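You operate a simulated robot arm through the tools that you are given. There is no shell and no other tool. Be economical: measure what you need, move in short steps, check, and stop when the job is done.

The job below is to be done with a simulated robot arm. You get a single attempt, and the scene is never put back.

## Task
Tension the winder's belt to the green mark.
Fine: socket off and try the jog before the cover opens; cover shut, then socket on; the brake stays on. Where these are worked on the way, their far stop is far enough and under half their travel is too little: belt cover.

The check looks at the end state, three seconds after you hand in, the way a careful person would. Anything else that was tipped, shoved, dropped, spilled or broken makes it a failure. A push-on lid holds only when it is set on centred and level and pressed home; a screw cap is set on level and turned clockwise until tight.

## Robot
A 7-joint arm with a two-finger parallel gripper on a trunk, on a base that drives. Base frame: it is fixed to the floor where the robot stands at the start and does not move with it; the origin is under the middle of the robot, x ahead of it, y to its left, z up. Units: mm, degrees, N and s.
With the tool pointing down near the work surface it reaches from about 460 to 920 mm from the robot's upright axis, wherever it stands. Its first joint turns from -115.0 to 115.0 degrees. Places, roughly: belt cover [0, 600, 700]; belt gauge [0, 700, 700]; belt knob [100, 600, 700]; jog key [900, 200, 900]; tape brake lever [800, 100, 1000]; winder socket switch [800, 0, 800]. Payload 3.91 kg.
The tool frame sits at the grasp point between the pads (the TCP): z along the fingers, y along the line on which they close. The tips reach 30 mm beyond it. The gripper opens to 110 mm. The fingers are 20 mm wide and 10 mm thick; the gripper's body (48 by 112 mm) begins 55 mm behind the TCP.
Orientation is that of the tool frame in the base frame, as a unit quaternion [x, y, z, w]. With the fingers straight down and closing along the base's y, the tool's x points along the base's -x, its y along +y and its z along -z.

## Interface
- The arm moves only by the tool play_rows. Its argument "targets" is a list of rows, each a list of 7 numbers: the shift along the tool's x, y, z in cm, then the turn, a rotation vector about the tool's x, y, z in degrees, then the closure in counts, from 0 (fully open) to 255 (shut). In form: [[x, y, z, ax, ay, az, hand], ...]. A call has 1 to 20 rows; each row is the pose to reach, as a shift and turn from the pose commanded when the call began, along the tool's axes at that moment. A row lasts 0.2 s, in which the tool goes at most 50 mm and 8.6 degrees; a call with a longer step from one row to the next is refused whole, and so is a gripper value outside its range. Where a pose cannot be reached the arm comes as near as it can. A force on the tool above 40 N (or 10 N above the force at the start of the call, whichever is more), or a blocked arm, ends the call early, and 0.2 s more pass. Each finger travels about 153 mm/s and halts on what it meets, pressing with about 26 N; the grip force reading is that of the motor and also rises with nothing between the fingers. The clock runs only during rows and for 0.2 s after the last one: add rows that repeat a pose to give the fingers time. It gives the time, the measured TCP pose, the force on the tool (base axes), the opening and the grip force at its end, in the units of the frame above (readings bear some noise), with the torque about the TCP (base axes, N m) and any sound that the robot's microphone picked up.
- Cameras (640 x 400 px; columns grow to the right, rows downward): "scene" is now at [189, 240.4, 1368.9]; the picture's right is [0.62, -0.78, 0.00], its down [0.45, 0.36, -0.82] and it looks along [0.64, 0.51, 0.57] (base axes); focal length 214 px, centre (320, 200). "wrist" rides on the gripper at [72, 17, -103] in the tool frame; the picture's right is [-0.23, 0.97, 0.00], its down [-0.76, -0.18, -0.62] and it looks along [-0.61, -0.14, 0.78] (tool axes); focal length 222 px, centre (320, 200). There is no depth. A picture from a camera that has moved, and an enlarged one, comes with that camera's place and axes in the base frame and with its lens.
- snapshot(camera): a new picture of that camera. No time passes.
- slide_trunk(by): slides the trunk up (or, below 0, down) by that many mm; the arm and the scene camera ride with it, the base frame stays. It gives what a move gives, with no picture.
- roll_base(legs): drives the robot by 1 to 6 legs, each [ahead, left, turn to the left] in mm, mm and degrees, along the robot's own axes; the way and the turn of a leg run together, so that a leg with both is an arc; at most 1500 mm and 180 degrees a leg. The arm and the cameras ride along, it lands a little off, and it stops where it bumps. It gives what a move gives.
- head_to(pan, tilt): turns the head with the scene camera to pan (to the left, within 80 degrees either way) and tilt (down, from -29 to 69), counted from straight ahead of the robot. It gives what a move gives.
- inspect(camera, box): a new picture of the part [left, top, right, bottom] of that camera's present view, enlarged. No time passes.
- hand_in(): hands the job in; it is judged then, once.

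Work in short steps. Places have to be worked out from the pictures, the camera data and where the tool is seen: move nearer, look again, correct. Check each grasp and each placing, and mend what went wrong. You have 120 turns and 78 pictures in all, those below and enlarged ones among them. Open the gripper and draw the arm clear of the work before you hand the job in, unless the task says otherwise; then end with one line.

The tools are called after "Emit:" by a JSON object that holds its "name" and its "arguments". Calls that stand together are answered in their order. play_rows: Moves the arm, as the interface text tells. Its arguments: {"type":"object","properties":{"targets":{"type":"array","items":{"type":"array","items":{"type":"number"}}}},"required":["targets"]} The other tools are called the same way: slide_trunk (by) slides the trunk up or down; roll_base (legs) drives the base; head_to (pan, tilt) turns the head that bears the scene camera; snapshot (camera) takes a picture; inspect (camera, box) takes an enlarged picture of a part of a camera's view; hand_in () hands the job in.

At the start:

```text
time_s: 0.0
tcp_pos: [151.4, 322.1, 1082.2]
tcp_rot: [0.038, 0.999, -0.031, 0.012]
wrist_force: [-0.6, -0.9, -0.2]
ft_torque: [0.01, 0.03, 0.0]
width: 109.9
grasp_force: 0.1
trunk travel left (down, up): [-600.0, 390.0]
robot x, y, heading: [-0.8, -1.4, 0.0]
head pan, tilt: [80.2, 68.8]
```

scene: 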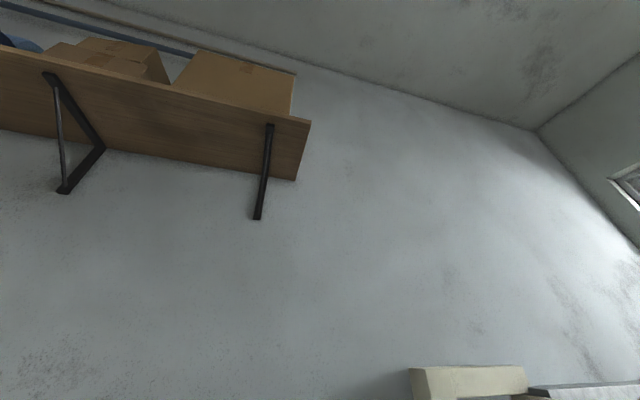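
wrist: 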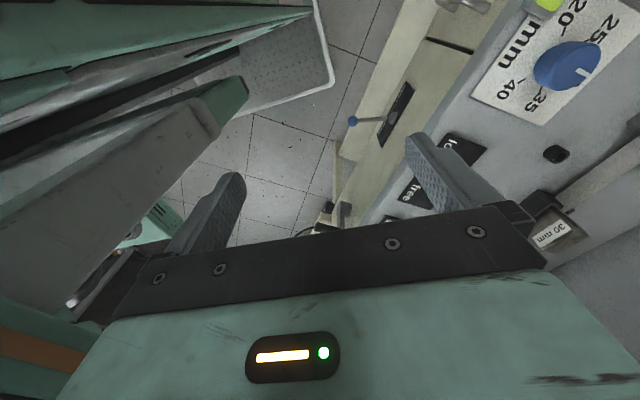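

The scene camera looks at the upper wall; I turn the head toward the winder on the left first.

Emit:
{"name": "head_to", "arguments": {"pan": 60, "tilt": 40}}

Emit:
{"name": "snapshot", "arguments": {"camera": "scene"}}

```text
time_s: 0.9
tcp_pos: [156.5, 323.0, 1076.6]
tcp_rot: [0.043, 0.998, -0.039, 0.01]
wrist_force: [0.5, -0.4, -0.3]
ft_torque: [0.03, 0.0, 0.01]
width: 109.9
grasp_force: 0.1
trunk travel left (down, up): [-600.0, 390.0]
robot x, y, heading: [-1.5, -0.6, -0.0]
head pan, tilt: [60.0, 40.0]
```

```text
75 pictures are left
camera scene: at [188.4, 246.6, 1365.8], right [0.68, -0.73, 0.0], down [0.39, 0.36, -0.85], along [0.62, 0.58, 0.53], focal length 214 px, centre (320, 200)
```

scene: 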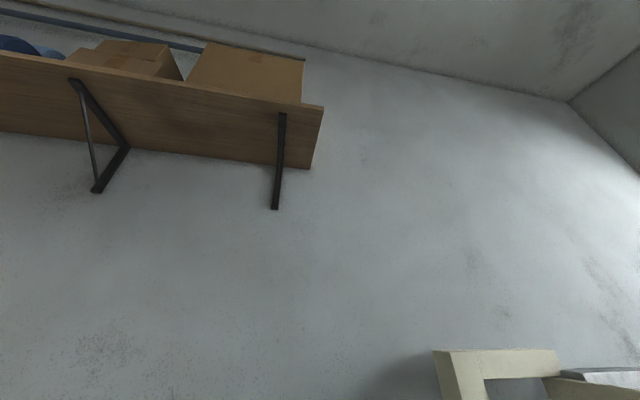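

The camera hardly moved though the head reads 60/40; I test with a bigger head move.

Emit:
{"name": "head_to", "arguments": {"pan": 0, "tilt": 20}}

Emit:
{"name": "snapshot", "arguments": {"camera": "scene"}}

Emit:
{"name": "snapshot", "arguments": {"camera": "wrist"}}

```text
time_s: 2.2
tcp_pos: [159.5, 322.5, 1077.9]
tcp_rot: [0.045, 0.998, -0.038, 0.014]
wrist_force: [0.2, -0.1, -0.1]
ft_torque: [-0.01, 0.02, -0.02]
width: 109.8
grasp_force: 0.1
trunk travel left (down, up): [-600.0, 390.0]
robot x, y, heading: [-2.9, -2.2, 0.1]
head pan, tilt: [0.0, 20.0]
```

```text
74 pictures are left
camera scene: at [198.0, 234.4, 1365.3], right [0.49, -0.87, 0.0], down [0.46, 0.25, -0.85], along [0.74, 0.41, 0.52], focal length 214 px, centre (320, 200)
```

scene: 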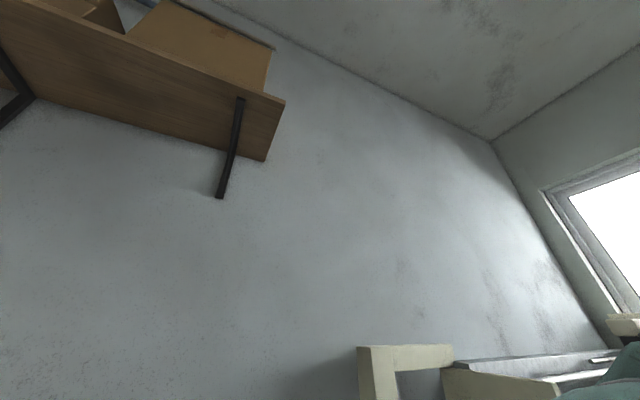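

```text
73 pictures are left
camera wrist: at [85.7, 354.1, 1175.9], right [0.31, 0.95, -0.07], down [0.73, -0.2, 0.66], along [0.61, -0.25, -0.75], focal length 222 px, centre (320, 200)
```

wrist: 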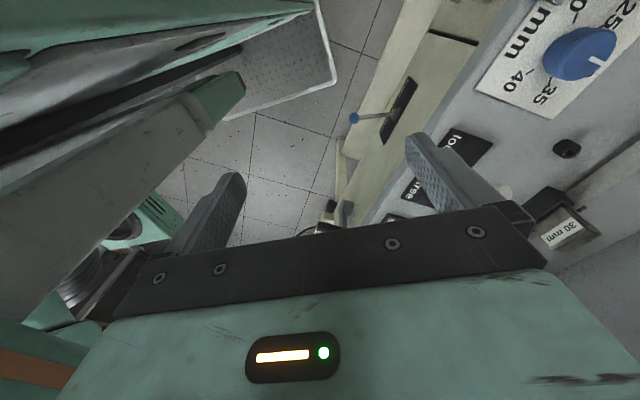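

The camera may just lag behind its command; I repeat the same head command to see.

Emit:
{"name": "head_to", "arguments": {"pan": 0, "tilt": 20}}

Emit:
{"name": "inspect", "arguments": {"camera": "scene", "box": [0, 0, 640, 400]}}

```text
time_s: 2.8
tcp_pos: [159.2, 324.3, 1077.6]
tcp_rot: [0.046, 0.998, -0.038, 0.012]
wrist_force: [0.2, -0.1, -0.3]
ft_torque: [0.02, 0.0, 0.0]
width: 109.9
grasp_force: 0.1
trunk travel left (down, up): [-600.0, 390.0]
robot x, y, heading: [-4.2, 0.1, 0.3]
head pan, tilt: [0.0, 20.0]
```

```text
1.00 times, centred on (320, 200) of scene (not enlarged: the box is as wide or as high as the picture)
camera zoom: at [198.2, 233.8, 1365.4], right [0.48, -0.88, 0.0], down [0.46, 0.25, -0.85], along [0.75, 0.41, 0.53], focal length 214 px, centre (320, 200)
```

zoom: 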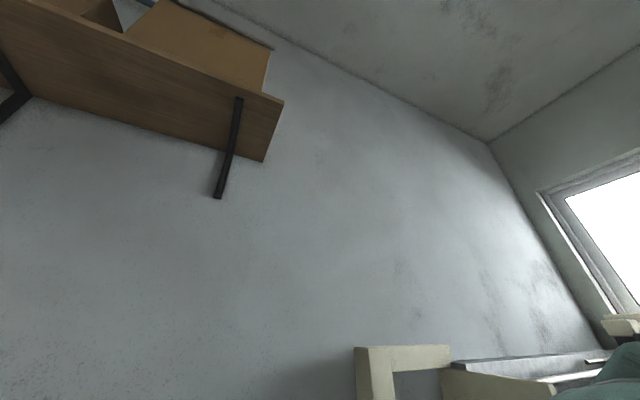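

Settled yet off: the head camera seems jammed against the folded arm (the arm shifts as the head moves). I move the tool away forward by 20 cm.

Emit:
{"name": "play_rows", "arguments": {"targets": [[-3, 0, 0, 0, 0, 0, 0], [-6, 0, 0, 0, 0, 0, 0], [-9, 0, 0, 0, 0, 0, 0], [-12, 0, 0, 0, 0, 0, 0], [-15, 0, 0, 0, 0, 0, 0], [-18, 0, 0, 0, 0, 0, 0], [-21, 0, 0, 0, 0, 0, 0], [-21, 0, 0, 0, 0, 0, 0]]}}

Emit:
{"name": "snapshot", "arguments": {"camera": "scene"}}

```text
time_s: 4.6
tcp_pos: [359.4, 306.2, 1088.9]
tcp_rot: [0.037, 0.999, -0.032, 0.013]
wrist_force: [0.7, 0.2, 0.0]
ft_torque: [0.0, -0.02, 0.01]
width: 110.1
grasp_force: 0.1
trunk travel left (down, up): [-600.0, 390.0]
robot x, y, heading: [2.3, 2.0, 0.2]
head pan, tilt: [0.0, 20.0]
```

```text
71 pictures are left
camera scene: at [235.5, 203.5, 1289.5], right [0.0, -1.0, 0.0], down [-0.34, 0.0, -0.94], along [0.94, 0.0, -0.34], focal length 214 px, centre (320, 200)
```

scene: 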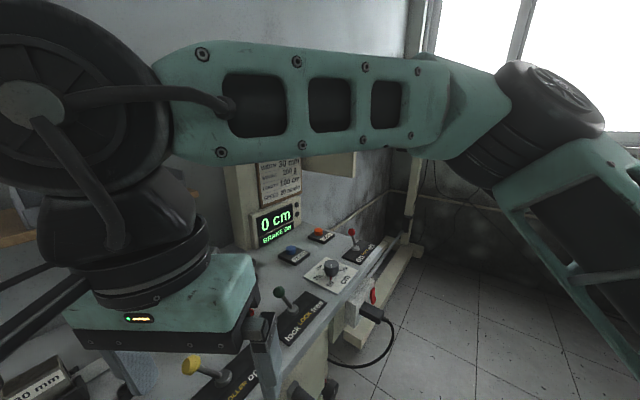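

Head is free now. I look left and forward to see the whole machine.

Emit:
{"name": "head_to", "arguments": {"pan": 70, "tilt": 40}}

Emit:
{"name": "snapshot", "arguments": {"camera": "scene"}}

Emit:
{"name": "snapshot", "arguments": {"camera": "wrist"}}

Emit:
{"name": "head_to", "arguments": {"pan": 5, "tilt": 40}}

Emit:
{"name": "snapshot", "arguments": {"camera": "scene"}}

```text
time_s: 6.0
tcp_pos: [358.4, 308.3, 1087.4]
tcp_rot: [0.036, 0.999, -0.032, 0.013]
wrist_force: [0.2, 0.3, -0.7]
ft_torque: [0.0, 0.0, 0.01]
width: 109.8
grasp_force: 0.1
trunk travel left (down, up): [-600.0, 390.0]
robot x, y, heading: [1.5, 0.6, 0.2]
head pan, tilt: [70.0, 40.0]
```

```text
70 pictures are left
camera scene: at [171.6, 283.4, 1258.2], right [0.94, -0.34, 0.0], down [-0.22, -0.6, -0.77], along [0.26, 0.72, -0.64], focal length 214 px, centre (320, 200)
```

scene: 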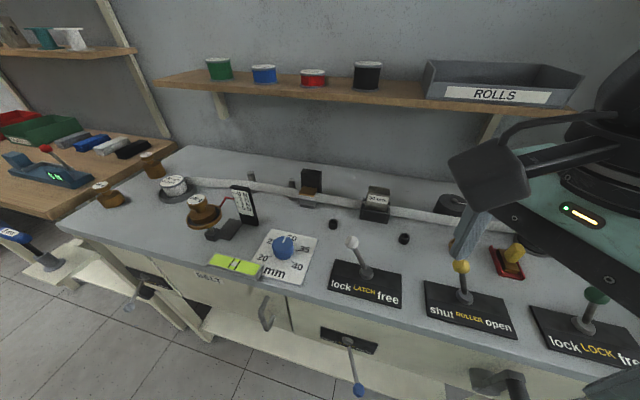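

```text
69 pictures are left
camera wrist: at [285.6, 336.9, 1186.7], right [0.3, 0.95, -0.06], down [0.73, -0.19, 0.65], along [0.61, -0.24, -0.75], focal length 222 px, centre (320, 200)
```

wrist: 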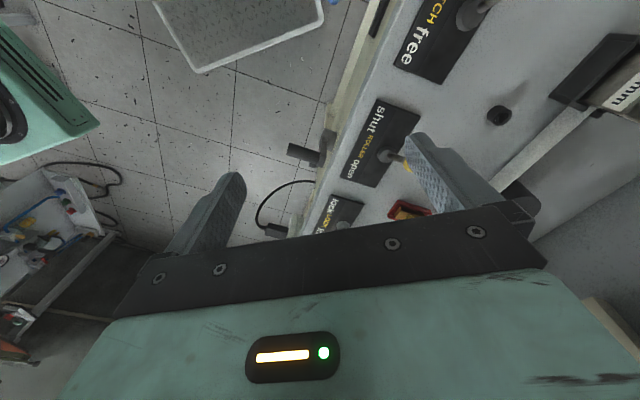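

```text
time_s: 7.4
tcp_pos: [358.7, 308.2, 1086.3]
tcp_rot: [0.037, 0.999, -0.032, 0.012]
wrist_force: [0.0, 0.7, 0.0]
ft_torque: [0.0, 0.0, 0.04]
width: 110.1
grasp_force: 0.1
trunk travel left (down, up): [-600.0, 390.0]
robot x, y, heading: [1.9, -0.6, 0.1]
head pan, tilt: [5.0, 40.0]
```

```text
68 pictures are left
camera scene: at [227.1, 211.0, 1258.1], right [0.09, -1.0, 0.0], down [-0.64, -0.06, -0.77], along [0.76, 0.07, -0.64], focal length 214 px, centre (320, 200)
```

scene: 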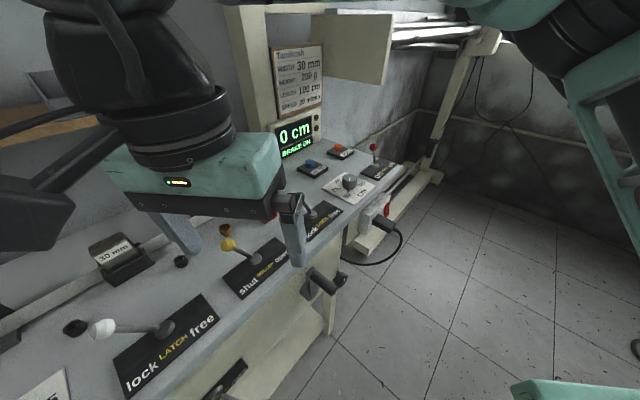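

The belt stuff is at the front-left of the winder. I aim the head there for enlarged views, and the right-hand controls too.

Emit:
{"name": "inspect", "arguments": {"camera": "scene", "box": [240, 40, 440, 300]}}

Emit:
{"name": "head_to", "arguments": {"pan": 79, "tilt": 62}}

Emit:
{"name": "snapshot", "arguments": {"camera": "scene"}}

```text
1.54 times, centred on (340, 170) of scene
camera zoom: at [227.1, 211.0, 1258.1], right [0.09, -1.0, 0.0], down [-0.64, -0.06, -0.77], along [0.76, 0.07, -0.64], focal length 330 px, centre (289, 246)
```

zoom: 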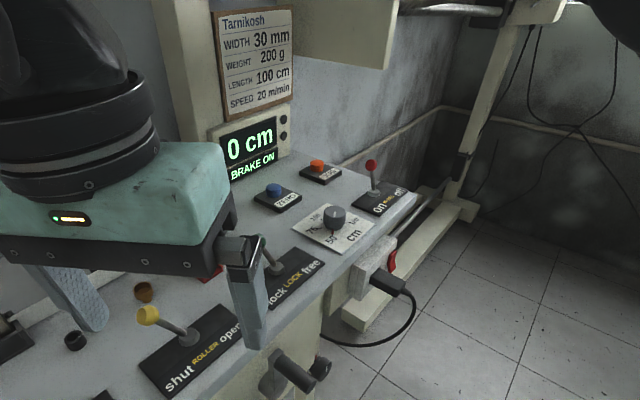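

```text
time_s: 8.9
tcp_pos: [358.3, 307.5, 1087.7]
tcp_rot: [0.037, 0.999, -0.031, 0.014]
wrist_force: [1.3, -0.7, -0.3]
ft_torque: [-0.02, 0.0, 0.01]
width: 109.8
grasp_force: 0.0
trunk travel left (down, up): [-600.0, 390.0]
robot x, y, heading: [-1.4, 3.3, 0.1]
head pan, tilt: [79.0, 62.0]
```

```text
66 pictures are left
camera scene: at [154.8, 266.7, 1229.1], right [0.98, -0.19, 0.0], down [-0.17, -0.87, -0.47], along [0.09, 0.46, -0.88], focal length 214 px, centre (320, 200)
```

scene: 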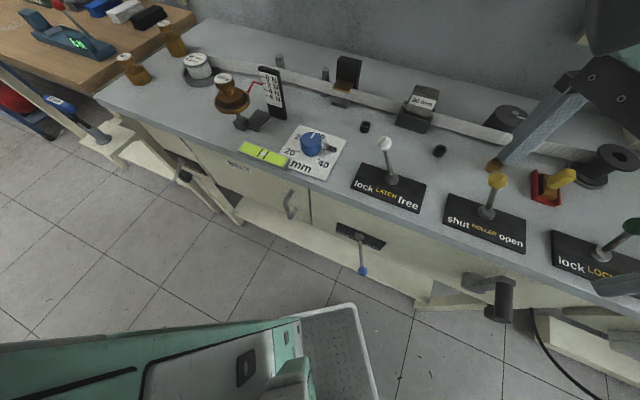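

I enlarge the belt region and the switches.

Emit:
{"name": "inspect", "arguments": {"camera": "scene", "box": [190, 100, 350, 230]}}

Emit:
{"name": "inspect", "arguments": {"camera": "scene", "box": [80, 40, 240, 150]}}

```text
3.08 times, centred on (270, 165) of scene
camera zoom: at [154.8, 266.7, 1229.1], right [0.98, -0.19, 0.0], down [-0.17, -0.87, -0.47], along [0.09, 0.46, -0.88], focal length 660 px, centre (474, 308)
```

zoom: 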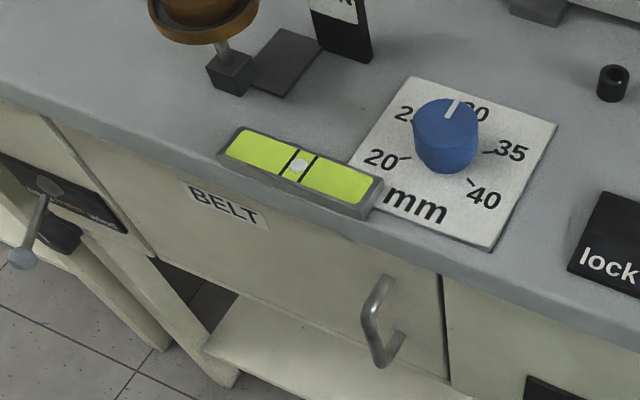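

```text
3.64 times, centred on (160, 95) of scene
camera zoom: at [154.8, 266.7, 1229.1], right [0.98, -0.19, 0.0], down [-0.17, -0.87, -0.47], along [0.09, 0.46, -0.88], focal length 780 px, centre (902, 582)
```

zoom: 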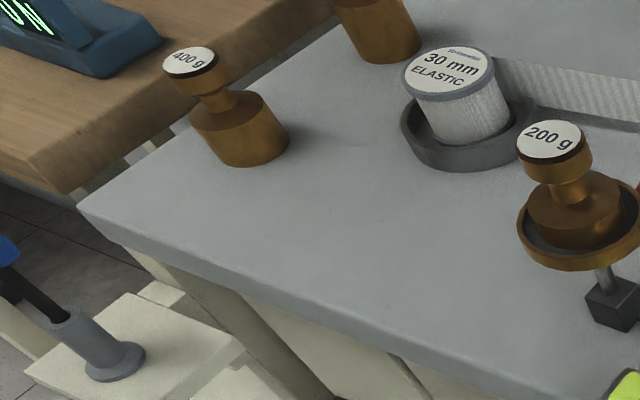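

The belt cover is a door with a loop handle, hinged on its left. Now I look closely at the right-end controls (socket, jog, brake).

Emit:
{"name": "head_to", "arguments": {"pan": -5, "tilt": 35}}

Emit:
{"name": "inspect", "arguments": {"camera": "scene", "box": [200, 80, 400, 205]}}

Emit:
{"name": "inspect", "arguments": {"camera": "scene", "box": [240, 130, 360, 260]}}

```text
time_s: 10.4
tcp_pos: [359.1, 307.9, 1086.6]
tcp_rot: [0.038, 0.999, -0.032, 0.013]
wrist_force: [0.3, 0.4, 0.1]
ft_torque: [-0.02, 0.03, 0.01]
width: 109.8
grasp_force: 0.1
trunk travel left (down, up): [-600.0, 390.0]
robot x, y, heading: [1.8, -0.9, 0.1]
head pan, tilt: [-5.0, 35.0]
```

```text
3.20 times, centred on (300, 142) of scene
camera zoom: at [230.2, 195.9, 1265.7], right [-0.09, -1.0, 0.0], down [-0.57, 0.05, -0.82], along [0.82, -0.07, -0.57], focal length 686 px, centre (384, 384)
```

zoom: 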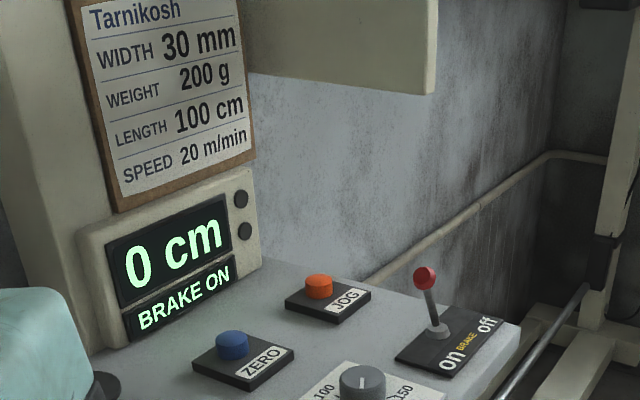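

```text
3.08 times, centred on (300, 195) of scene
camera zoom: at [230.2, 195.9, 1265.7], right [-0.09, -1.0, 0.0], down [-0.57, 0.05, -0.82], along [0.82, -0.07, -0.57], focal length 660 px, centre (382, 215)
```

zoom: 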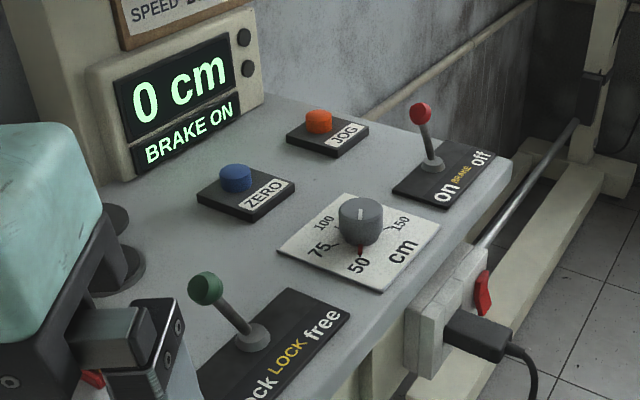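

Table stands oblique; its front face lies about 500 mm from my axis along direction (0.59, 0.81). Before driving, I check the floor on the right.

Emit:
{"name": "head_to", "arguments": {"pan": -60, "tilt": 45}}

Emit:
{"name": "snapshot", "arguments": {"camera": "scene"}}

```text
time_s: 11.7
tcp_pos: [359.1, 308.5, 1088.0]
tcp_rot: [0.037, 0.999, -0.032, 0.013]
wrist_force: [-0.4, 0.4, -0.1]
ft_torque: [-0.03, 0.0, 0.01]
width: 110.0
grasp_force: 0.0
trunk travel left (down, up): [-600.0, 390.0]
robot x, y, heading: [2.9, 0.3, -0.1]
head pan, tilt: [-60.0, 45.0]
```

```text
61 pictures are left
camera scene: at [183.2, 133.1, 1250.9], right [-0.87, -0.5, 0.0], down [-0.35, 0.61, -0.71], along [0.35, -0.61, -0.71], focal length 214 px, centre (320, 200)
```

scene: 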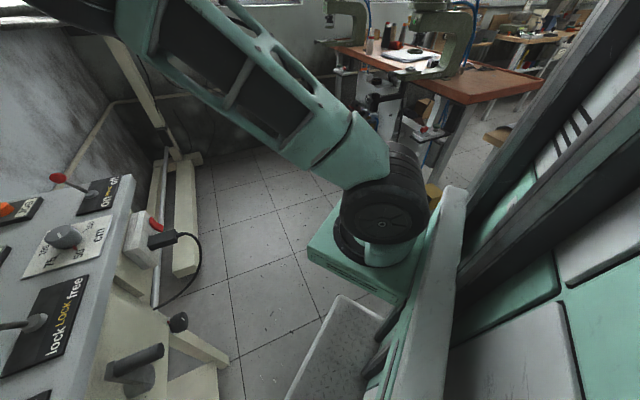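

Floor is free. I enlarge the socket from here.

Emit:
{"name": "inspect", "arguments": {"camera": "scene", "box": [100, 190, 220, 280]}}

```text
4.44 times, centred on (160, 235) of scene
camera zoom: at [183.2, 133.1, 1250.9], right [-0.87, -0.5, 0.0], down [-0.35, 0.61, -0.71], along [0.35, -0.61, -0.71], focal length 953 px, centre (1031, 44)
```

zoom: 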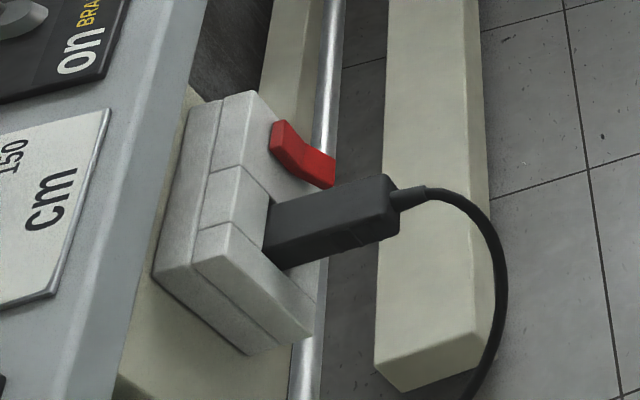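

The socket sits on the winder's front face near the right end, rocker right of the plug. I drive to stand square before the right end (heading ~54°).

Emit:
{"name": "roll_base", "arguments": {"legs": [[356, -360, 0], [0, 0, 53.7]]}}

Emit:
{"name": "head_to", "arguments": {"pan": -10, "tilt": 45}}

Emit:
{"name": "snapshot", "arguments": {"camera": "scene"}}

```text
time_s: 17.0
tcp_pos: [325.1, 112.5, 1087.1]
tcp_rot: [-0.413, 0.91, -0.023, 0.026]
wrist_force: [0.3, -1.2, -0.4]
ft_torque: [0.02, 0.04, -0.02]
width: 109.7
grasp_force: 0.0
trunk travel left (down, up): [-600.0, 390.0]
robot x, y, heading: [355.5, -357.8, 53.1]
head pan, tilt: [-60.0, 45.0]
```

```text
time_s: 18.2
tcp_pos: [326.8, 112.7, 1087.8]
tcp_rot: [-0.413, 0.91, -0.023, 0.026]
wrist_force: [-1.3, 0.8, -0.3]
ft_torque: [-0.01, -0.02, 0.0]
width: 109.7
grasp_force: 0.1
trunk travel left (down, up): [-600.0, 390.0]
robot x, y, heading: [357.5, -361.4, 53.0]
head pan, tilt: [-10.0, 45.0]
```

```text
59 pictures are left
camera scene: at [337.9, -68.3, 1250.9], right [0.68, -0.73, 0.0], down [-0.52, -0.48, -0.71], along [0.52, 0.48, -0.71], focal length 214 px, centre (320, 200)
```

scene: 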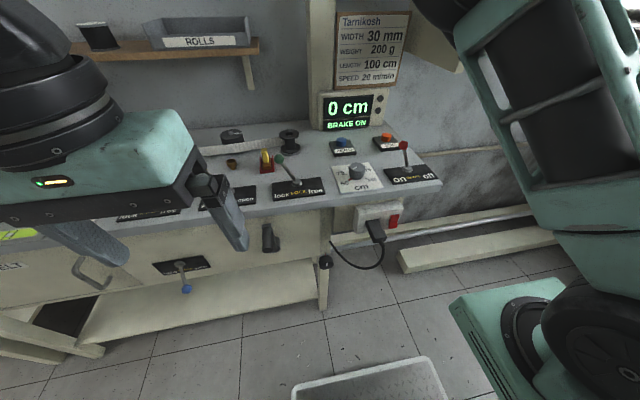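

Triangulated: JOG top about (962, 212, 900), brake knob (835, 105, 967), rocker (757, 42, 790). Enlarge the rocker.

Emit:
{"name": "inspect", "arguments": {"camera": "scene", "box": [320, 180, 440, 260]}}

```text
5.00 times, centred on (380, 220) of scene
camera zoom: at [337.9, -68.3, 1250.9], right [0.68, -0.73, 0.0], down [-0.52, -0.48, -0.71], along [0.52, 0.48, -0.71], focal length 1072 px, centre (20, 100)
```

zoom: 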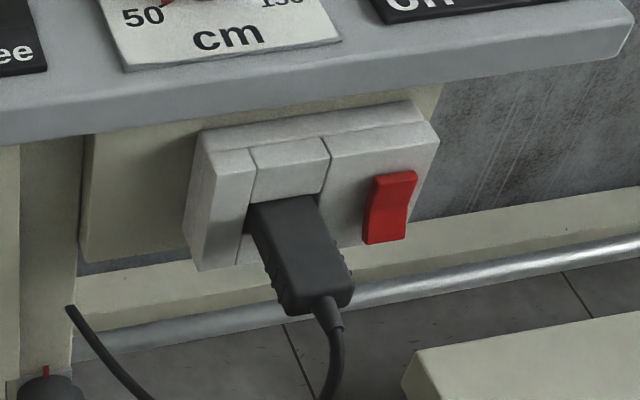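

The rocker's lower end protrudes, so pressing it at about (760, 38, 768) should switch off. I close the gripper, tilt it 45° forward and bring it level-above in front of the socket.

Emit:
{"name": "play_rows", "arguments": {"targets": [[-1.7, -3.8, 0.3, -0.2, -4.5, -0.45, 255], [-3.3, -7.6, 0.6, -0.4, -9, -0.9, 255], [-5, -11.4, 0.9, -0.6, -13.5, -1.4, 255], [-6.7, -15.2, 1.2, -0.8, -18, -1.8, 255], [-8.4, -19, 1.5, -1, -22.5, -2.3, 255], [-10, -22.8, 1.7, -1.1, -27, -2.7, 255], [-11.7, -26.6, 2, -1.3, -31.4, -3.2, 255], [-13.4, -30.4, 2.3, -1.5, -35.9, -3.6, 255], [-15, -34.2, 2.6, -1.7, -40.4, -4.1, 255], [-16.7, -38, 2.9, -1.9, -44.9, -4.55, 255], [-16.7, -38, 2.9, -1.9, -44.9, -4.55, 255]]}}

Emit:
{"name": "snapshot", "arguments": {"camera": "wrist"}}

```text
time_s: 20.6
tcp_pos: [728.4, 9.5, 1117.4]
tcp_rot: [-0.427, 0.815, 0.15, 0.363]
wrist_force: [-0.7, 0.2, -0.3]
ft_torque: [-0.02, 0.02, -0.01]
width: 0.0
grasp_force: 25.6
out of reach, approached as far as the arm can: row 9, 10, 11
trunk travel left (down, up): [-600.0, 390.0]
robot x, y, heading: [356.2, -360.1, 52.9]
head pan, tilt: [-10.0, 45.0]
```

```text
57 pictures are left
camera wrist: at [639.2, -80.5, 1134.4], right [-0.7, 0.71, 0.1], down [0.14, 0.0, 0.99], along [0.7, 0.7, -0.09], focal length 222 px, centre (320, 200)
```

wrist: 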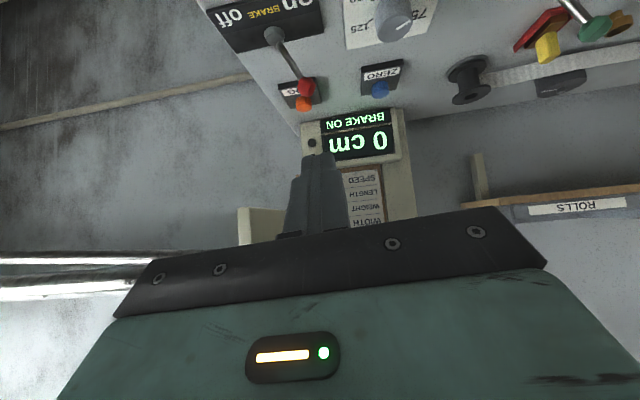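

Slightly out of reach this high; I back off 3 cm and lower the trunk 300 mm, bringing the tool to socket height in front of the table.

Emit:
{"name": "play_rows", "arguments": {"targets": [[2.1, 0, -2.2, 0, 0, 0, 255], [2.1, 0, -2.2, 0, 0, 0, 255]]}}

Emit:
{"name": "slide_trunk", "arguments": {"by": -300}}

Emit:
{"name": "snapshot", "arguments": {"camera": "wrist"}}

Emit:
{"name": "snapshot", "arguments": {"camera": "scene"}}

```text
time_s: 21.2
tcp_pos: [713.0, -6.1, 1128.2]
tcp_rot: [-0.427, 0.815, 0.15, 0.362]
wrist_force: [0.0, 0.9, -1.0]
ft_torque: [0.0, 0.0, 0.01]
width: 0.0
grasp_force: 26.2
out of reach, approached as far as the arm can: row 1, 2
trunk travel left (down, up): [-600.0, 390.0]
robot x, y, heading: [358.3, -360.4, 53.2]
head pan, tilt: [-10.0, 45.0]
```

```text
time_s: 24.2
tcp_pos: [712.6, -5.6, 828.6]
tcp_rot: [-0.427, 0.815, 0.15, 0.363]
wrist_force: [0.0, -0.1, 0.2]
ft_torque: [0.01, 0.01, -0.01]
width: 0.0
grasp_force: 26.0
trunk travel left (down, up): [-300.0, 690.0]
robot x, y, heading: [358.9, -360.7, 53.4]
head pan, tilt: [-10.0, 45.0]
```

```text
56 pictures are left
camera wrist: at [624.3, -94.6, 845.4], right [-0.7, 0.71, 0.1], down [0.14, 0.0, 0.99], along [0.7, 0.7, -0.1], focal length 222 px, centre (320, 200)
```

wrist: 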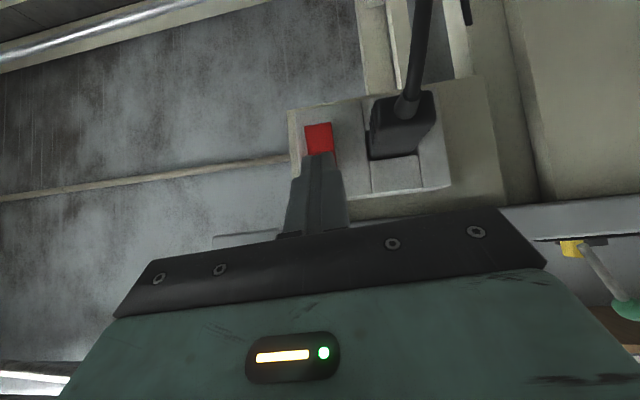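

```text
55 pictures are left
camera scene: at [337.8, -68.3, 950.9], right [0.68, -0.73, 0.0], down [-0.52, -0.48, -0.71], along [0.52, 0.48, -0.71], focal length 214 px, centre (320, 200)
```

scene: 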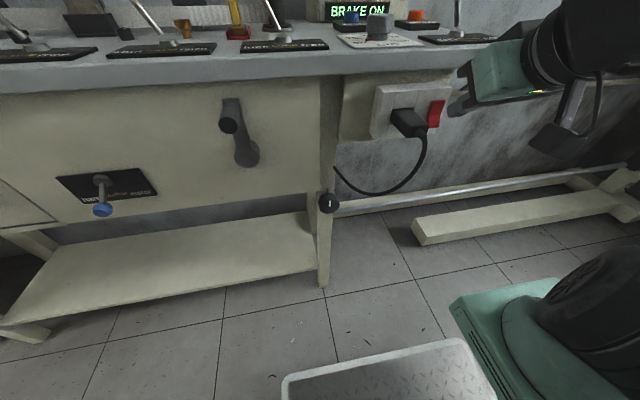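

Tip is at about n=439 and z=808, aligned with the rocker. I lower 4 cm, then push forward onto the rocker's lower end.

Emit:
{"name": "play_rows", "arguments": {"targets": [[1.5, 0.1, 1.4, 0, 0, 0, 255], [2.9, 0.2, 2.8, 0, 0, 0, 255], [1.5, 0.2, 4.25, 0, 0, 0, 255], [0.8, 0.2, 5, 0, 0, 0, 255], [0.1, 0.2, 5.7, 0, 0, 0, 255], [-0.25, 0.2, 6.05, 0, 0, 0, 255], [-0.6, 0.2, 6.4, 0, 0, 0, 255]]}}

Emit:
{"name": "snapshot", "arguments": {"camera": "wrist"}}

```text
time_s: 25.1
tcp_pos: [730.6, 22.6, 803.9]
tcp_rot: [-0.429, 0.814, 0.15, 0.363]
wrist_force: [-12.0, -18.7, 8.8]
ft_torque: [-0.09, 0.01, 0.0]
width: 0.0
grasp_force: 25.9
out of reach, approached as far as the arm can: row 1, 2, 3, 4
trunk travel left (down, up): [-300.0, 690.0]
robot x, y, heading: [357.8, -363.9, 52.9]
head pan, tilt: [-10.0, 45.0]
stopped in row 4: the force on the tool passed its limit at 66 N (the readings are from after the stop); the commanded pose is now the measured one
```

```text
54 pictures are left
camera wrist: at [642.1, -66.9, 822.0], right [-0.7, 0.71, 0.1], down [0.14, 0.0, 0.99], along [0.7, 0.71, -0.1], focal length 222 px, centre (320, 200)
```

wrist: 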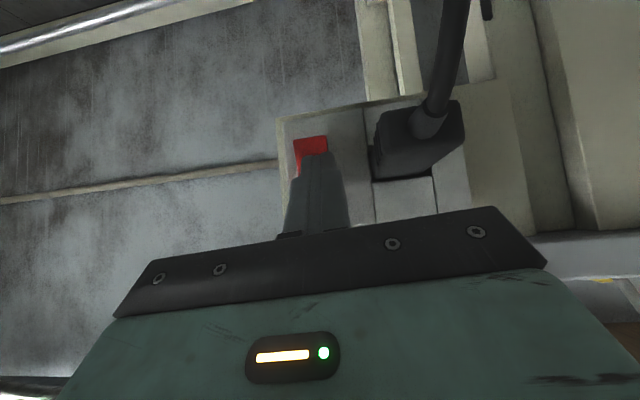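

The arm stopped at z≈783 (tip), rocker's middle. I back off 3 cm and use the trunk to lower 18 mm.

Emit:
{"name": "play_rows", "arguments": {"targets": [[1, 0, -1, 0, 0, 0, 255], [2, 0, -2, 0, 0, 0, 255], [2, 0, -2, 0, 0, 0, 255]]}}

Emit:
{"name": "slide_trunk", "arguments": {"by": -20}}

Emit:
{"name": "inspect", "arguments": {"camera": "wrist", "box": [260, 90, 480, 220]}}

```text
time_s: 25.9
tcp_pos: [718.0, 7.8, 818.3]
tcp_rot: [-0.428, 0.815, 0.149, 0.362]
wrist_force: [0.1, -0.3, 0.4]
ft_torque: [0.0, 0.04, -0.02]
width: 0.0
grasp_force: 26.6
out of reach, approached as far as the arm can: row 1, 2, 3
trunk travel left (down, up): [-300.0, 690.0]
robot x, y, heading: [355.0, -361.4, 53.4]
head pan, tilt: [-10.0, 45.0]
```

```text
time_s: 26.6
tcp_pos: [717.8, 9.4, 798.0]
tcp_rot: [-0.428, 0.815, 0.149, 0.361]
wrist_force: [0.1, 0.0, -0.5]
ft_torque: [0.01, 0.02, -0.03]
width: 0.1
grasp_force: 26.6
trunk travel left (down, up): [-280.0, 710.0]
robot x, y, heading: [353.6, -359.2, 53.1]
head pan, tilt: [-10.0, 45.0]
```

```text
2.91 times, centred on (370, 155) of wrist
camera zoom: at [628.9, -80.7, 815.7], right [-0.7, 0.71, 0.1], down [0.14, 0.0, 0.99], along [0.7, 0.71, -0.1], focal length 646 px, centre (174, 331)
```

zoom: 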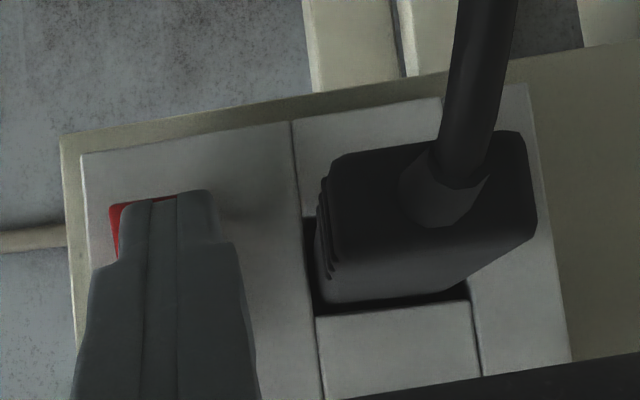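

Motion is effectively along the finger axis. I raise the trunk 8 mm so that a 45° advance meets the rocker's lower half, then advance.

Emit:
{"name": "slide_trunk", "arguments": {"by": 6}}

Emit:
{"name": "play_rows", "arguments": {"targets": [[0, 0, 1, 0, 0, 0, 255], [0, 0, 1.8, 0, 0, 0, 255], [0, 0, 2.3, 0, 0, 0, 255], [0, 0, 2.8, 0, 0, 0, 255], [0, 0, 3.2, 0, 0, 0, 255]]}}

Emit:
{"name": "inspect", "arguments": {"camera": "wrist", "box": [260, 90, 480, 220]}}

```text
time_s: 27.1
tcp_pos: [717.8, 8.4, 802.7]
tcp_rot: [-0.428, 0.815, 0.149, 0.361]
wrist_force: [0.2, 0.3, 0.5]
ft_torque: [0.02, 0.01, -0.01]
width: 0.3
grasp_force: 26.0
trunk travel left (down, up): [-286.0, 704.0]
robot x, y, heading: [356.3, -359.0, 52.9]
head pan, tilt: [-10.0, 45.0]
```

```text
time_s: 28.1
tcp_pos: [728.5, 24.5, 788.5]
tcp_rot: [-0.43, 0.815, 0.148, 0.36]
wrist_force: [-10.0, -14.3, 8.2]
ft_torque: [-0.02, 0.06, -0.02]
width: 0.0
grasp_force: 26.1
out of reach, approached as far as the arm can: row 3, 4, 5
trunk travel left (down, up): [-286.0, 704.0]
robot x, y, heading: [360.6, -363.1, 53.0]
head pan, tilt: [-10.0, 45.0]
heard: click
stopped in row 5: the force on the tool passed its limit at 50 N (the readings are from after the stop); the commanded pose is now the measured one
```

```text
2.91 times, centred on (370, 155) of wrist
camera zoom: at [640.5, -65.6, 806.8], right [-0.7, 0.71, 0.1], down [0.14, 0.0, 0.99], along [0.7, 0.71, -0.1], focal length 646 px, centre (174, 331)
```

zoom: 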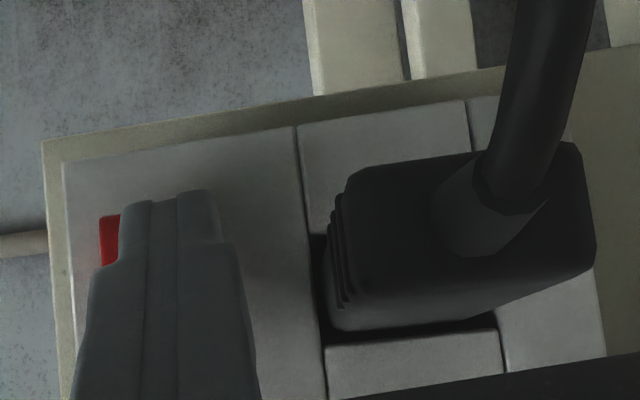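

A click was heard. I back off 6 cm along the fingers and check the rocker and the display.

Emit:
{"name": "play_rows", "arguments": {"targets": [[0, 0, -2, 0, 0, 0, 255], [0, 0, -4, 0, 0, 0, 255], [0, 0, -6, 0, 0, 0, 255], [0, 0, -8, 0, 0, 0, 255], [0, 0, -8, 0, 0, 0, 255]]}}

Emit:
{"name": "slide_trunk", "arguments": {"by": 315}}

Emit:
{"name": "snapshot", "arguments": {"camera": "scene"}}

Emit:
{"name": "inspect", "arguments": {"camera": "scene", "box": [320, 180, 440, 260]}}

```text
time_s: 29.3
tcp_pos: [696.4, 4.1, 826.5]
tcp_rot: [-0.429, 0.815, 0.148, 0.36]
wrist_force: [0.1, -0.5, -0.2]
ft_torque: [-0.02, -0.01, 0.01]
width: 0.0
grasp_force: 26.0
out of reach, approached as far as the arm can: row 3, 4, 5
trunk travel left (down, up): [-286.0, 704.0]
robot x, y, heading: [356.2, -360.1, 53.1]
head pan, tilt: [-10.0, 45.0]
```

```text
time_s: 32.5
tcp_pos: [696.0, 4.0, 1141.4]
tcp_rot: [-0.429, 0.815, 0.148, 0.362]
wrist_force: [0.2, 0.0, -1.1]
ft_torque: [-0.03, -0.03, 0.0]
width: 0.1
grasp_force: 25.6
trunk travel left (down, up): [-601.0, 389.0]
robot x, y, heading: [356.7, -361.7, 53.0]
head pan, tilt: [-10.0, 45.0]
```

```text
51 pictures are left
camera scene: at [337.5, -68.9, 1251.9], right [0.68, -0.73, 0.0], down [-0.52, -0.48, -0.71], along [0.52, 0.48, -0.71], focal length 214 px, centre (320, 200)
```

scene: 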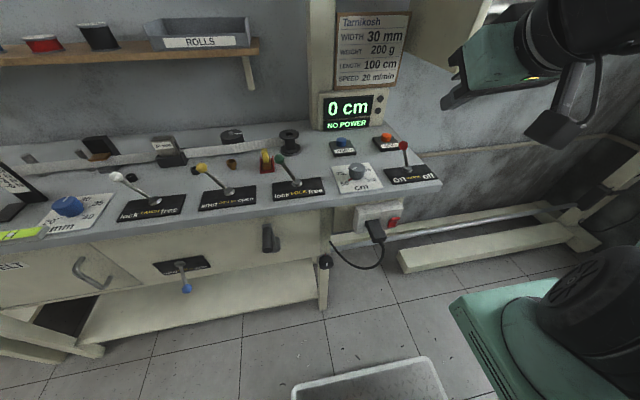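

```text
5.00 times, centred on (380, 220) of scene
camera zoom: at [337.5, -68.9, 1251.9], right [0.68, -0.73, 0.0], down [-0.52, -0.48, -0.71], along [0.52, 0.48, -0.71], focal length 1072 px, centre (20, 100)
```

zoom: 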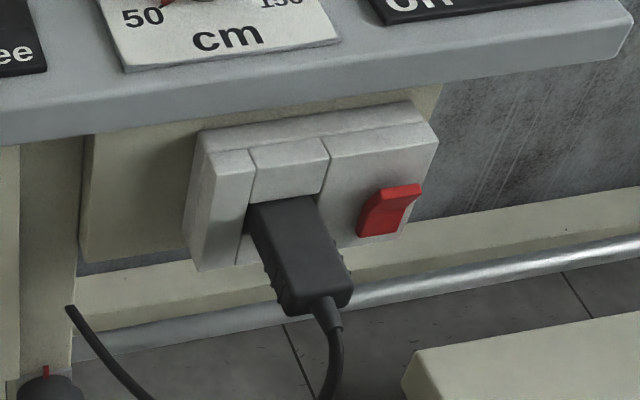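

NO POWER is shown, so the socket is off. Next I bring the tool upright again, then go over to the JOG key.

Emit:
{"name": "play_rows", "arguments": {"targets": [[0, 0, 0, 0, 7.6, 0, 255], [0, 0, 0, 0, 15.2, 0, 255], [0, 0, 0, 0, 22.8, 0, 255], [0, 0, 0, 0, 30.4, 0, 255], [0, 0, 0, 0, 38, 0, 255], [0, 0, 0, 0, 45, 0, 255], [0, 0, 0, 0, 45, 0, 255]]}}

```text
time_s: 34.1
tcp_pos: [698.1, 3.1, 1142.5]
tcp_rot: [-0.453, 0.891, -0.028, 0.02]
wrist_force: [-0.5, 0.5, -1.1]
ft_torque: [0.0, 0.02, 0.04]
width: 0.1
grasp_force: 25.7
trunk travel left (down, up): [-601.0, 389.0]
robot x, y, heading: [357.3, -361.2, 53.1]
head pan, tilt: [-10.0, 45.0]
```

Tool is upright. I move over to above JOG, at z≈1060.

Emit:
{"name": "play_rows", "arguments": {"targets": [[-4, -1, 0, 0, 0, 0, 255], [-8, -2, 0, 0, 0, 0, 255], [-12, -3, 0, 0, 0, 0, 255], [-16, -4.2, 1, 0, 0, 0, 255], [-20, -5.2, 2, 0, 0, 0, 255], [-24, -6.3, 3.5, 0, 0, 0, 255], [-28, -7.3, 5.5, 0, 0, 0, 255], [-32.4, -8.4, 9, 0, 0, 0, 255], [-32.4, -8.4, 9, 0, 0, 0, 255]]}}

Emit:
{"name": "snapshot", "arguments": {"camera": "wrist"}}

Emit:
{"name": "snapshot", "arguments": {"camera": "scene"}}

```text
refused: row 8 steps farther than a row can; nothing moved
```

```text
49 pictures are left
camera wrist: at [634.8, -42.0, 1242.7], right [-0.65, 0.76, -0.06], down [0.55, 0.53, 0.64], along [0.52, 0.38, -0.76], focal length 222 px, centre (320, 200)
```

wrist: 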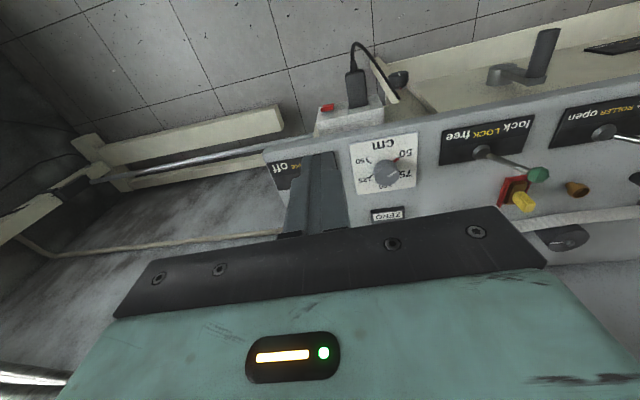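

```text
48 pictures are left
camera scene: at [337.5, -68.9, 1251.9], right [0.68, -0.73, 0.0], down [-0.52, -0.48, -0.71], along [0.52, 0.48, -0.71], focal length 214 px, centre (320, 200)
```

scene: 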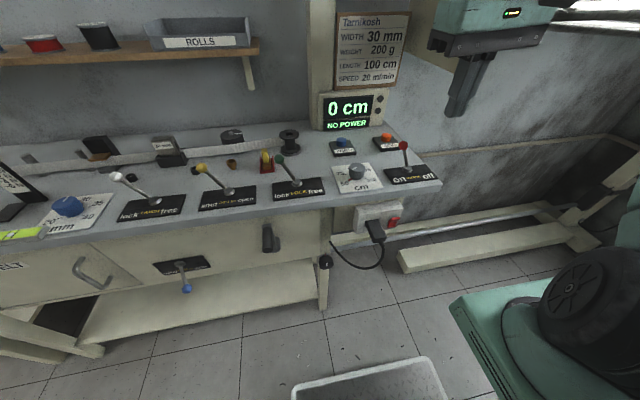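

One step was too long; I resend with a gentler end.

Emit:
{"name": "play_rows", "arguments": {"targets": [[-4, -1, 0, 0, 0, 0, 255], [-8, -2, 0, 0, 0, 0, 255], [-12, -3, 0, 0, 0, 0, 255], [-16, -4.2, 0.5, 0, 0, 0, 255], [-20, -5.2, 1, 0, 0, 0, 255], [-24, -6.3, 2, 0, 0, 0, 255], [-28, -7.3, 3.5, 0, 0, 0, 255], [-31, -8, 6, 0, 0, 0, 255], [-32.4, -8.4, 9, 0, 0, 0, 255], [-32.4, -8.4, 9, 0, 0, 0, 255]]}}

Emit:
{"name": "snapshot", "arguments": {"camera": "scene"}}

```text
time_s: 36.3
tcp_pos: [952.8, 215.3, 1066.5]
tcp_rot: [-0.457, 0.889, -0.027, 0.026]
wrist_force: [-0.2, -1.2, 0.3]
ft_torque: [0.0, -0.02, 0.02]
width: 0.0
grasp_force: 25.9
trunk travel left (down, up): [-601.0, 389.0]
robot x, y, heading: [358.7, -358.6, 53.1]
head pan, tilt: [-10.0, 45.0]
```

```text
47 pictures are left
camera scene: at [331.5, -70.1, 1252.6], right [0.68, -0.73, 0.0], down [-0.51, -0.48, -0.71], along [0.52, 0.48, -0.7], focal length 214 px, centre (320, 200)
```

scene: 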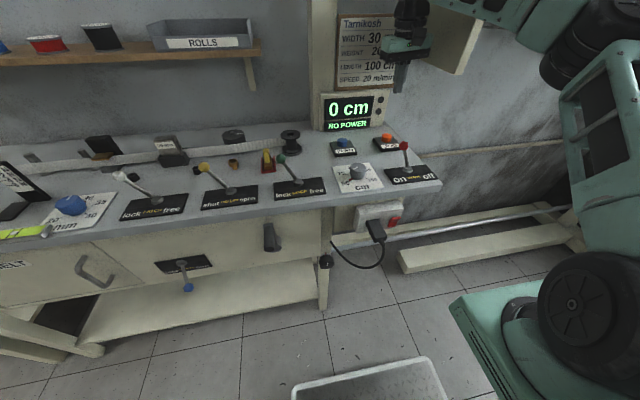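

The tip lines up with JOG in projection. I descend to about 20 mm above it and check.

Emit:
{"name": "play_rows", "arguments": {"targets": [[0, 0, 4, 0, 0, 0, 255], [0, 0, 8, 0, 0, 0, 255], [0, 0, 11.5, 0, 0, 0, 255], [0, 0, 11.5, 0, 0, 0, 255]]}}

Emit:
{"name": "inspect", "arguments": {"camera": "scene", "box": [320, 80, 460, 200]}}

```text
time_s: 37.5
tcp_pos: [946.3, 219.9, 966.8]
tcp_rot: [-0.469, 0.882, -0.022, 0.04]
wrist_force: [0.1, -0.1, -0.6]
ft_torque: [0.01, 0.0, -0.01]
width: 0.0
grasp_force: 25.9
trunk travel left (down, up): [-601.0, 389.0]
robot x, y, heading: [354.4, -361.3, 53.1]
head pan, tilt: [-10.0, 45.0]
stopped in row 4: the arm was blocked; the commanded pose is now the measured one
```

```text
3.33 times, centred on (390, 140) of scene
camera zoom: at [329.0, -70.9, 1251.2], right [0.68, -0.73, 0.0], down [-0.51, -0.48, -0.71], along [0.52, 0.49, -0.7], focal length 715 px, centre (87, 400)
```

zoom: 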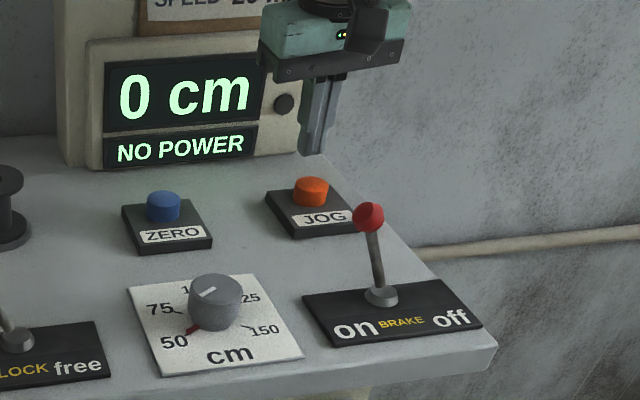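

The arm got blocked (probably against the head), while the tip sits ~35 mm above the button, about 7 mm left of centre. I shift right a bit, then lower with the trunk.

Emit:
{"name": "play_rows", "arguments": {"targets": [[0, -0.4, -0.4, 0, 0, 0, 255], [0, -0.8, -0.4, 0, 0, 0, 255]]}}

Emit:
{"name": "slide_trunk", "arguments": {"by": -25}}

Emit:
{"name": "inspect", "arguments": {"camera": "scene", "box": [320, 80, 460, 200]}}

```text
time_s: 38.1
tcp_pos: [945.5, 217.8, 965.3]
tcp_rot: [-0.473, 0.88, -0.026, 0.033]
wrist_force: [-0.8, -0.4, 0.2]
ft_torque: [0.0, 0.01, -0.03]
width: 0.0
grasp_force: 26.0
trunk travel left (down, up): [-601.0, 389.0]
robot x, y, heading: [353.8, -354.2, 53.1]
head pan, tilt: [-10.0, 45.0]
```

```text
time_s: 38.8
tcp_pos: [948.7, 220.6, 952.5]
tcp_rot: [-0.472, 0.88, -0.023, 0.042]
wrist_force: [0.1, 0.9, -0.9]
ft_torque: [0.01, 0.01, -0.01]
width: 0.1
grasp_force: 26.5
trunk travel left (down, up): [-576.0, 414.0]
robot x, y, heading: [355.6, -356.1, 53.2]
head pan, tilt: [-10.0, 45.0]
```

```text
3.33 times, centred on (390, 140) of scene
camera zoom: at [328.3, -68.7, 1227.7], right [0.68, -0.73, 0.0], down [-0.51, -0.48, -0.71], along [0.52, 0.48, -0.7], focal length 715 px, centre (87, 400)
```

zoom: 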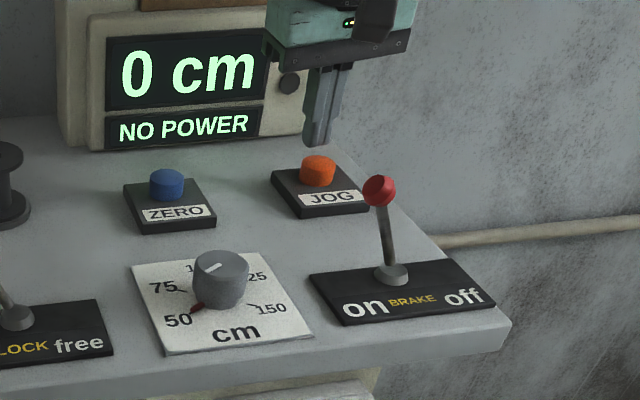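

The hand dropped less than the trunk, with no wrist force: some arm link upstream touches something. I look at the full view.

Emit:
{"name": "snapshot", "arguments": {"camera": "scene"}}

Emit:
{"name": "head_to", "arguments": {"pan": -30, "tilt": 10}}

Emit:
{"name": "snapshot", "arguments": {"camera": "scene"}}

```text
44 pictures are left
camera scene: at [328.3, -68.7, 1227.7], right [0.68, -0.73, 0.0], down [-0.51, -0.48, -0.71], along [0.52, 0.48, -0.7], focal length 214 px, centre (320, 200)
```

scene: 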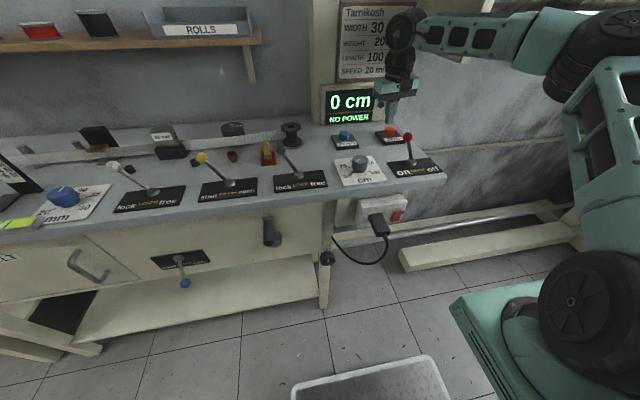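

```text
time_s: 39.8
tcp_pos: [948.7, 219.9, 951.3]
tcp_rot: [-0.471, 0.881, -0.023, 0.043]
wrist_force: [1.2, -0.2, 0.5]
ft_torque: [0.01, 0.02, -0.01]
width: 0.0
grasp_force: 26.1
trunk travel left (down, up): [-576.0, 414.0]
robot x, y, heading: [355.5, -356.2, 53.3]
head pan, tilt: [-30.0, 10.0]
```

```text
43 pictures are left
camera scene: at [354.0, -87.9, 1282.2], right [0.39, -0.92, 0.0], down [-0.15, -0.07, -0.99], along [0.91, 0.39, -0.17], focal length 214 px, centre (320, 200)
```

scene: 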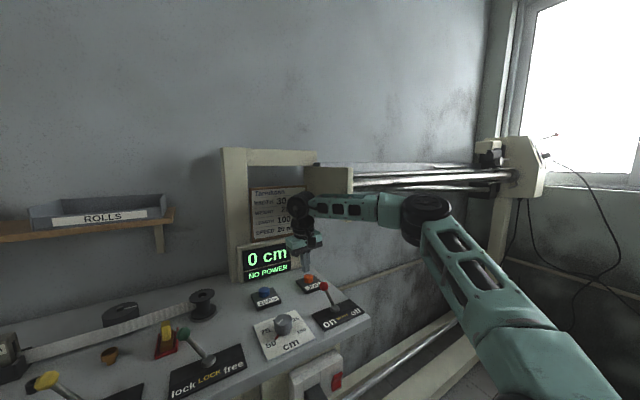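

The forearm rests on the rail box right of the display since the elbow swings out right. I lift off with the trunk, retract the tool, then stand further left so the forearm comes straight in.

Emit:
{"name": "slide_trunk", "arguments": {"by": 110}}

Emit:
{"name": "play_rows", "arguments": {"targets": [[4, 1, 0, 0, 0, 0, 255], [8, 2, 0, 0, 0, 0, 255], [12, 3, 0, 0, 0, 0, 255], [16, 4, 0, 0, 0, 0, 255], [20, 5, 0, 0, 0, 0, 255], [24, 6, 0, 0, 0, 0, 255], [28, 7, 0, 0, 0, 0, 255], [32, 8, 0, 0, 0, 0, 255], [32, 8, 0, 0, 0, 0, 255]]}}

Emit:
{"name": "roll_base", "arguments": {"legs": [[0, 170, 0]]}}

```text
time_s: 41.2
tcp_pos: [943.7, 221.9, 1048.5]
tcp_rot: [-0.478, 0.877, -0.027, 0.032]
wrist_force: [0.2, 0.1, 0.0]
ft_torque: [0.04, 0.02, 0.01]
width: 0.3
grasp_force: 26.4
trunk travel left (down, up): [-686.0, 304.0]
robot x, y, heading: [356.4, -360.4, 53.3]
head pan, tilt: [-30.0, 10.0]
```

```text
time_s: 43.2
tcp_pos: [714.0, -4.0, 1032.8]
tcp_rot: [-0.464, 0.885, -0.023, 0.032]
wrist_force: [0.2, 0.4, 0.1]
ft_torque: [-0.02, 0.0, -0.04]
width: 0.0
grasp_force: 25.7
trunk travel left (down, up): [-686.0, 304.0]
robot x, y, heading: [355.4, -359.8, 53.3]
head pan, tilt: [-30.0, 10.0]
```

```text
time_s: 44.7
tcp_pos: [574.0, 103.3, 1032.3]
tcp_rot: [-0.465, 0.885, -0.023, 0.032]
wrist_force: [0.1, -0.1, 0.2]
ft_torque: [0.04, 0.0, -0.04]
width: 0.0
grasp_force: 26.1
trunk travel left (down, up): [-686.0, 304.0]
robot x, y, heading: [215.9, -253.0, 53.2]
head pan, tilt: [-30.0, 10.0]
```

Now I move the tool above JOG from this new stance, a bit higher first.

Emit:
{"name": "play_rows", "arguments": {"targets": [[0, 0, -4, 0, 0, 0, 255], [-3.4, -2.8, -4, 0, 0, 0, 255], [-6.8, -5.6, -4, 0, 0, 0, 255], [-10.2, -8.4, -4, 0, 0, 0, 255], [-13.6, -11.2, -4, 0, 0, 0, 255], [-17, -14, -4, 0, 0, 0, 255], [-20.4, -16.8, -3, 0, 0, 0, 255], [-23.8, -19.6, -2, 0, 0, 0, 255], [-27.2, -22.4, -1, 0, 0, 0, 255], [-31, -25.5, 0, 0, 0, 0, 255], [-31, -25.5, 0, 0, 0, 0, 255]]}}

Emit:
{"name": "head_to", "arguments": {"pan": -25, "tilt": 25}}

Emit:
{"name": "snapshot", "arguments": {"camera": "scene"}}

```text
time_s: 47.1
tcp_pos: [958.7, 212.2, 1060.7]
tcp_rot: [-0.465, 0.885, -0.024, 0.033]
wrist_force: [0.1, -0.4, -0.2]
ft_torque: [0.01, -0.01, 0.0]
width: 0.0
grasp_force: 26.3
trunk travel left (down, up): [-686.0, 304.0]
robot x, y, heading: [214.9, -252.4, 53.4]
head pan, tilt: [-30.0, 10.0]
```

```text
time_s: 47.9
tcp_pos: [958.7, 211.7, 1059.6]
tcp_rot: [-0.464, 0.885, -0.024, 0.032]
wrist_force: [-0.1, 0.4, -0.6]
ft_torque: [0.0, 0.01, 0.01]
width: 0.0
grasp_force: 26.0
trunk travel left (down, up): [-686.0, 304.0]
robot x, y, heading: [216.5, -254.4, 53.3]
head pan, tilt: [-25.0, 25.0]
```

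```text
42 pictures are left
camera scene: at [218.1, 25.1, 1367.5], right [0.47, -0.88, 0.0], down [-0.37, -0.2, -0.91], along [0.8, 0.43, -0.42], focal length 214 px, centre (320, 200)
```

scene: 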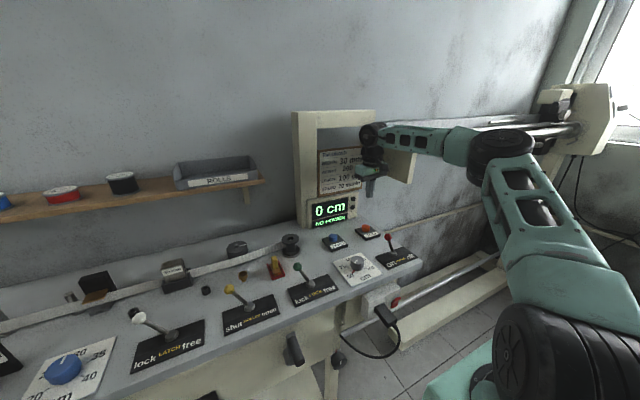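

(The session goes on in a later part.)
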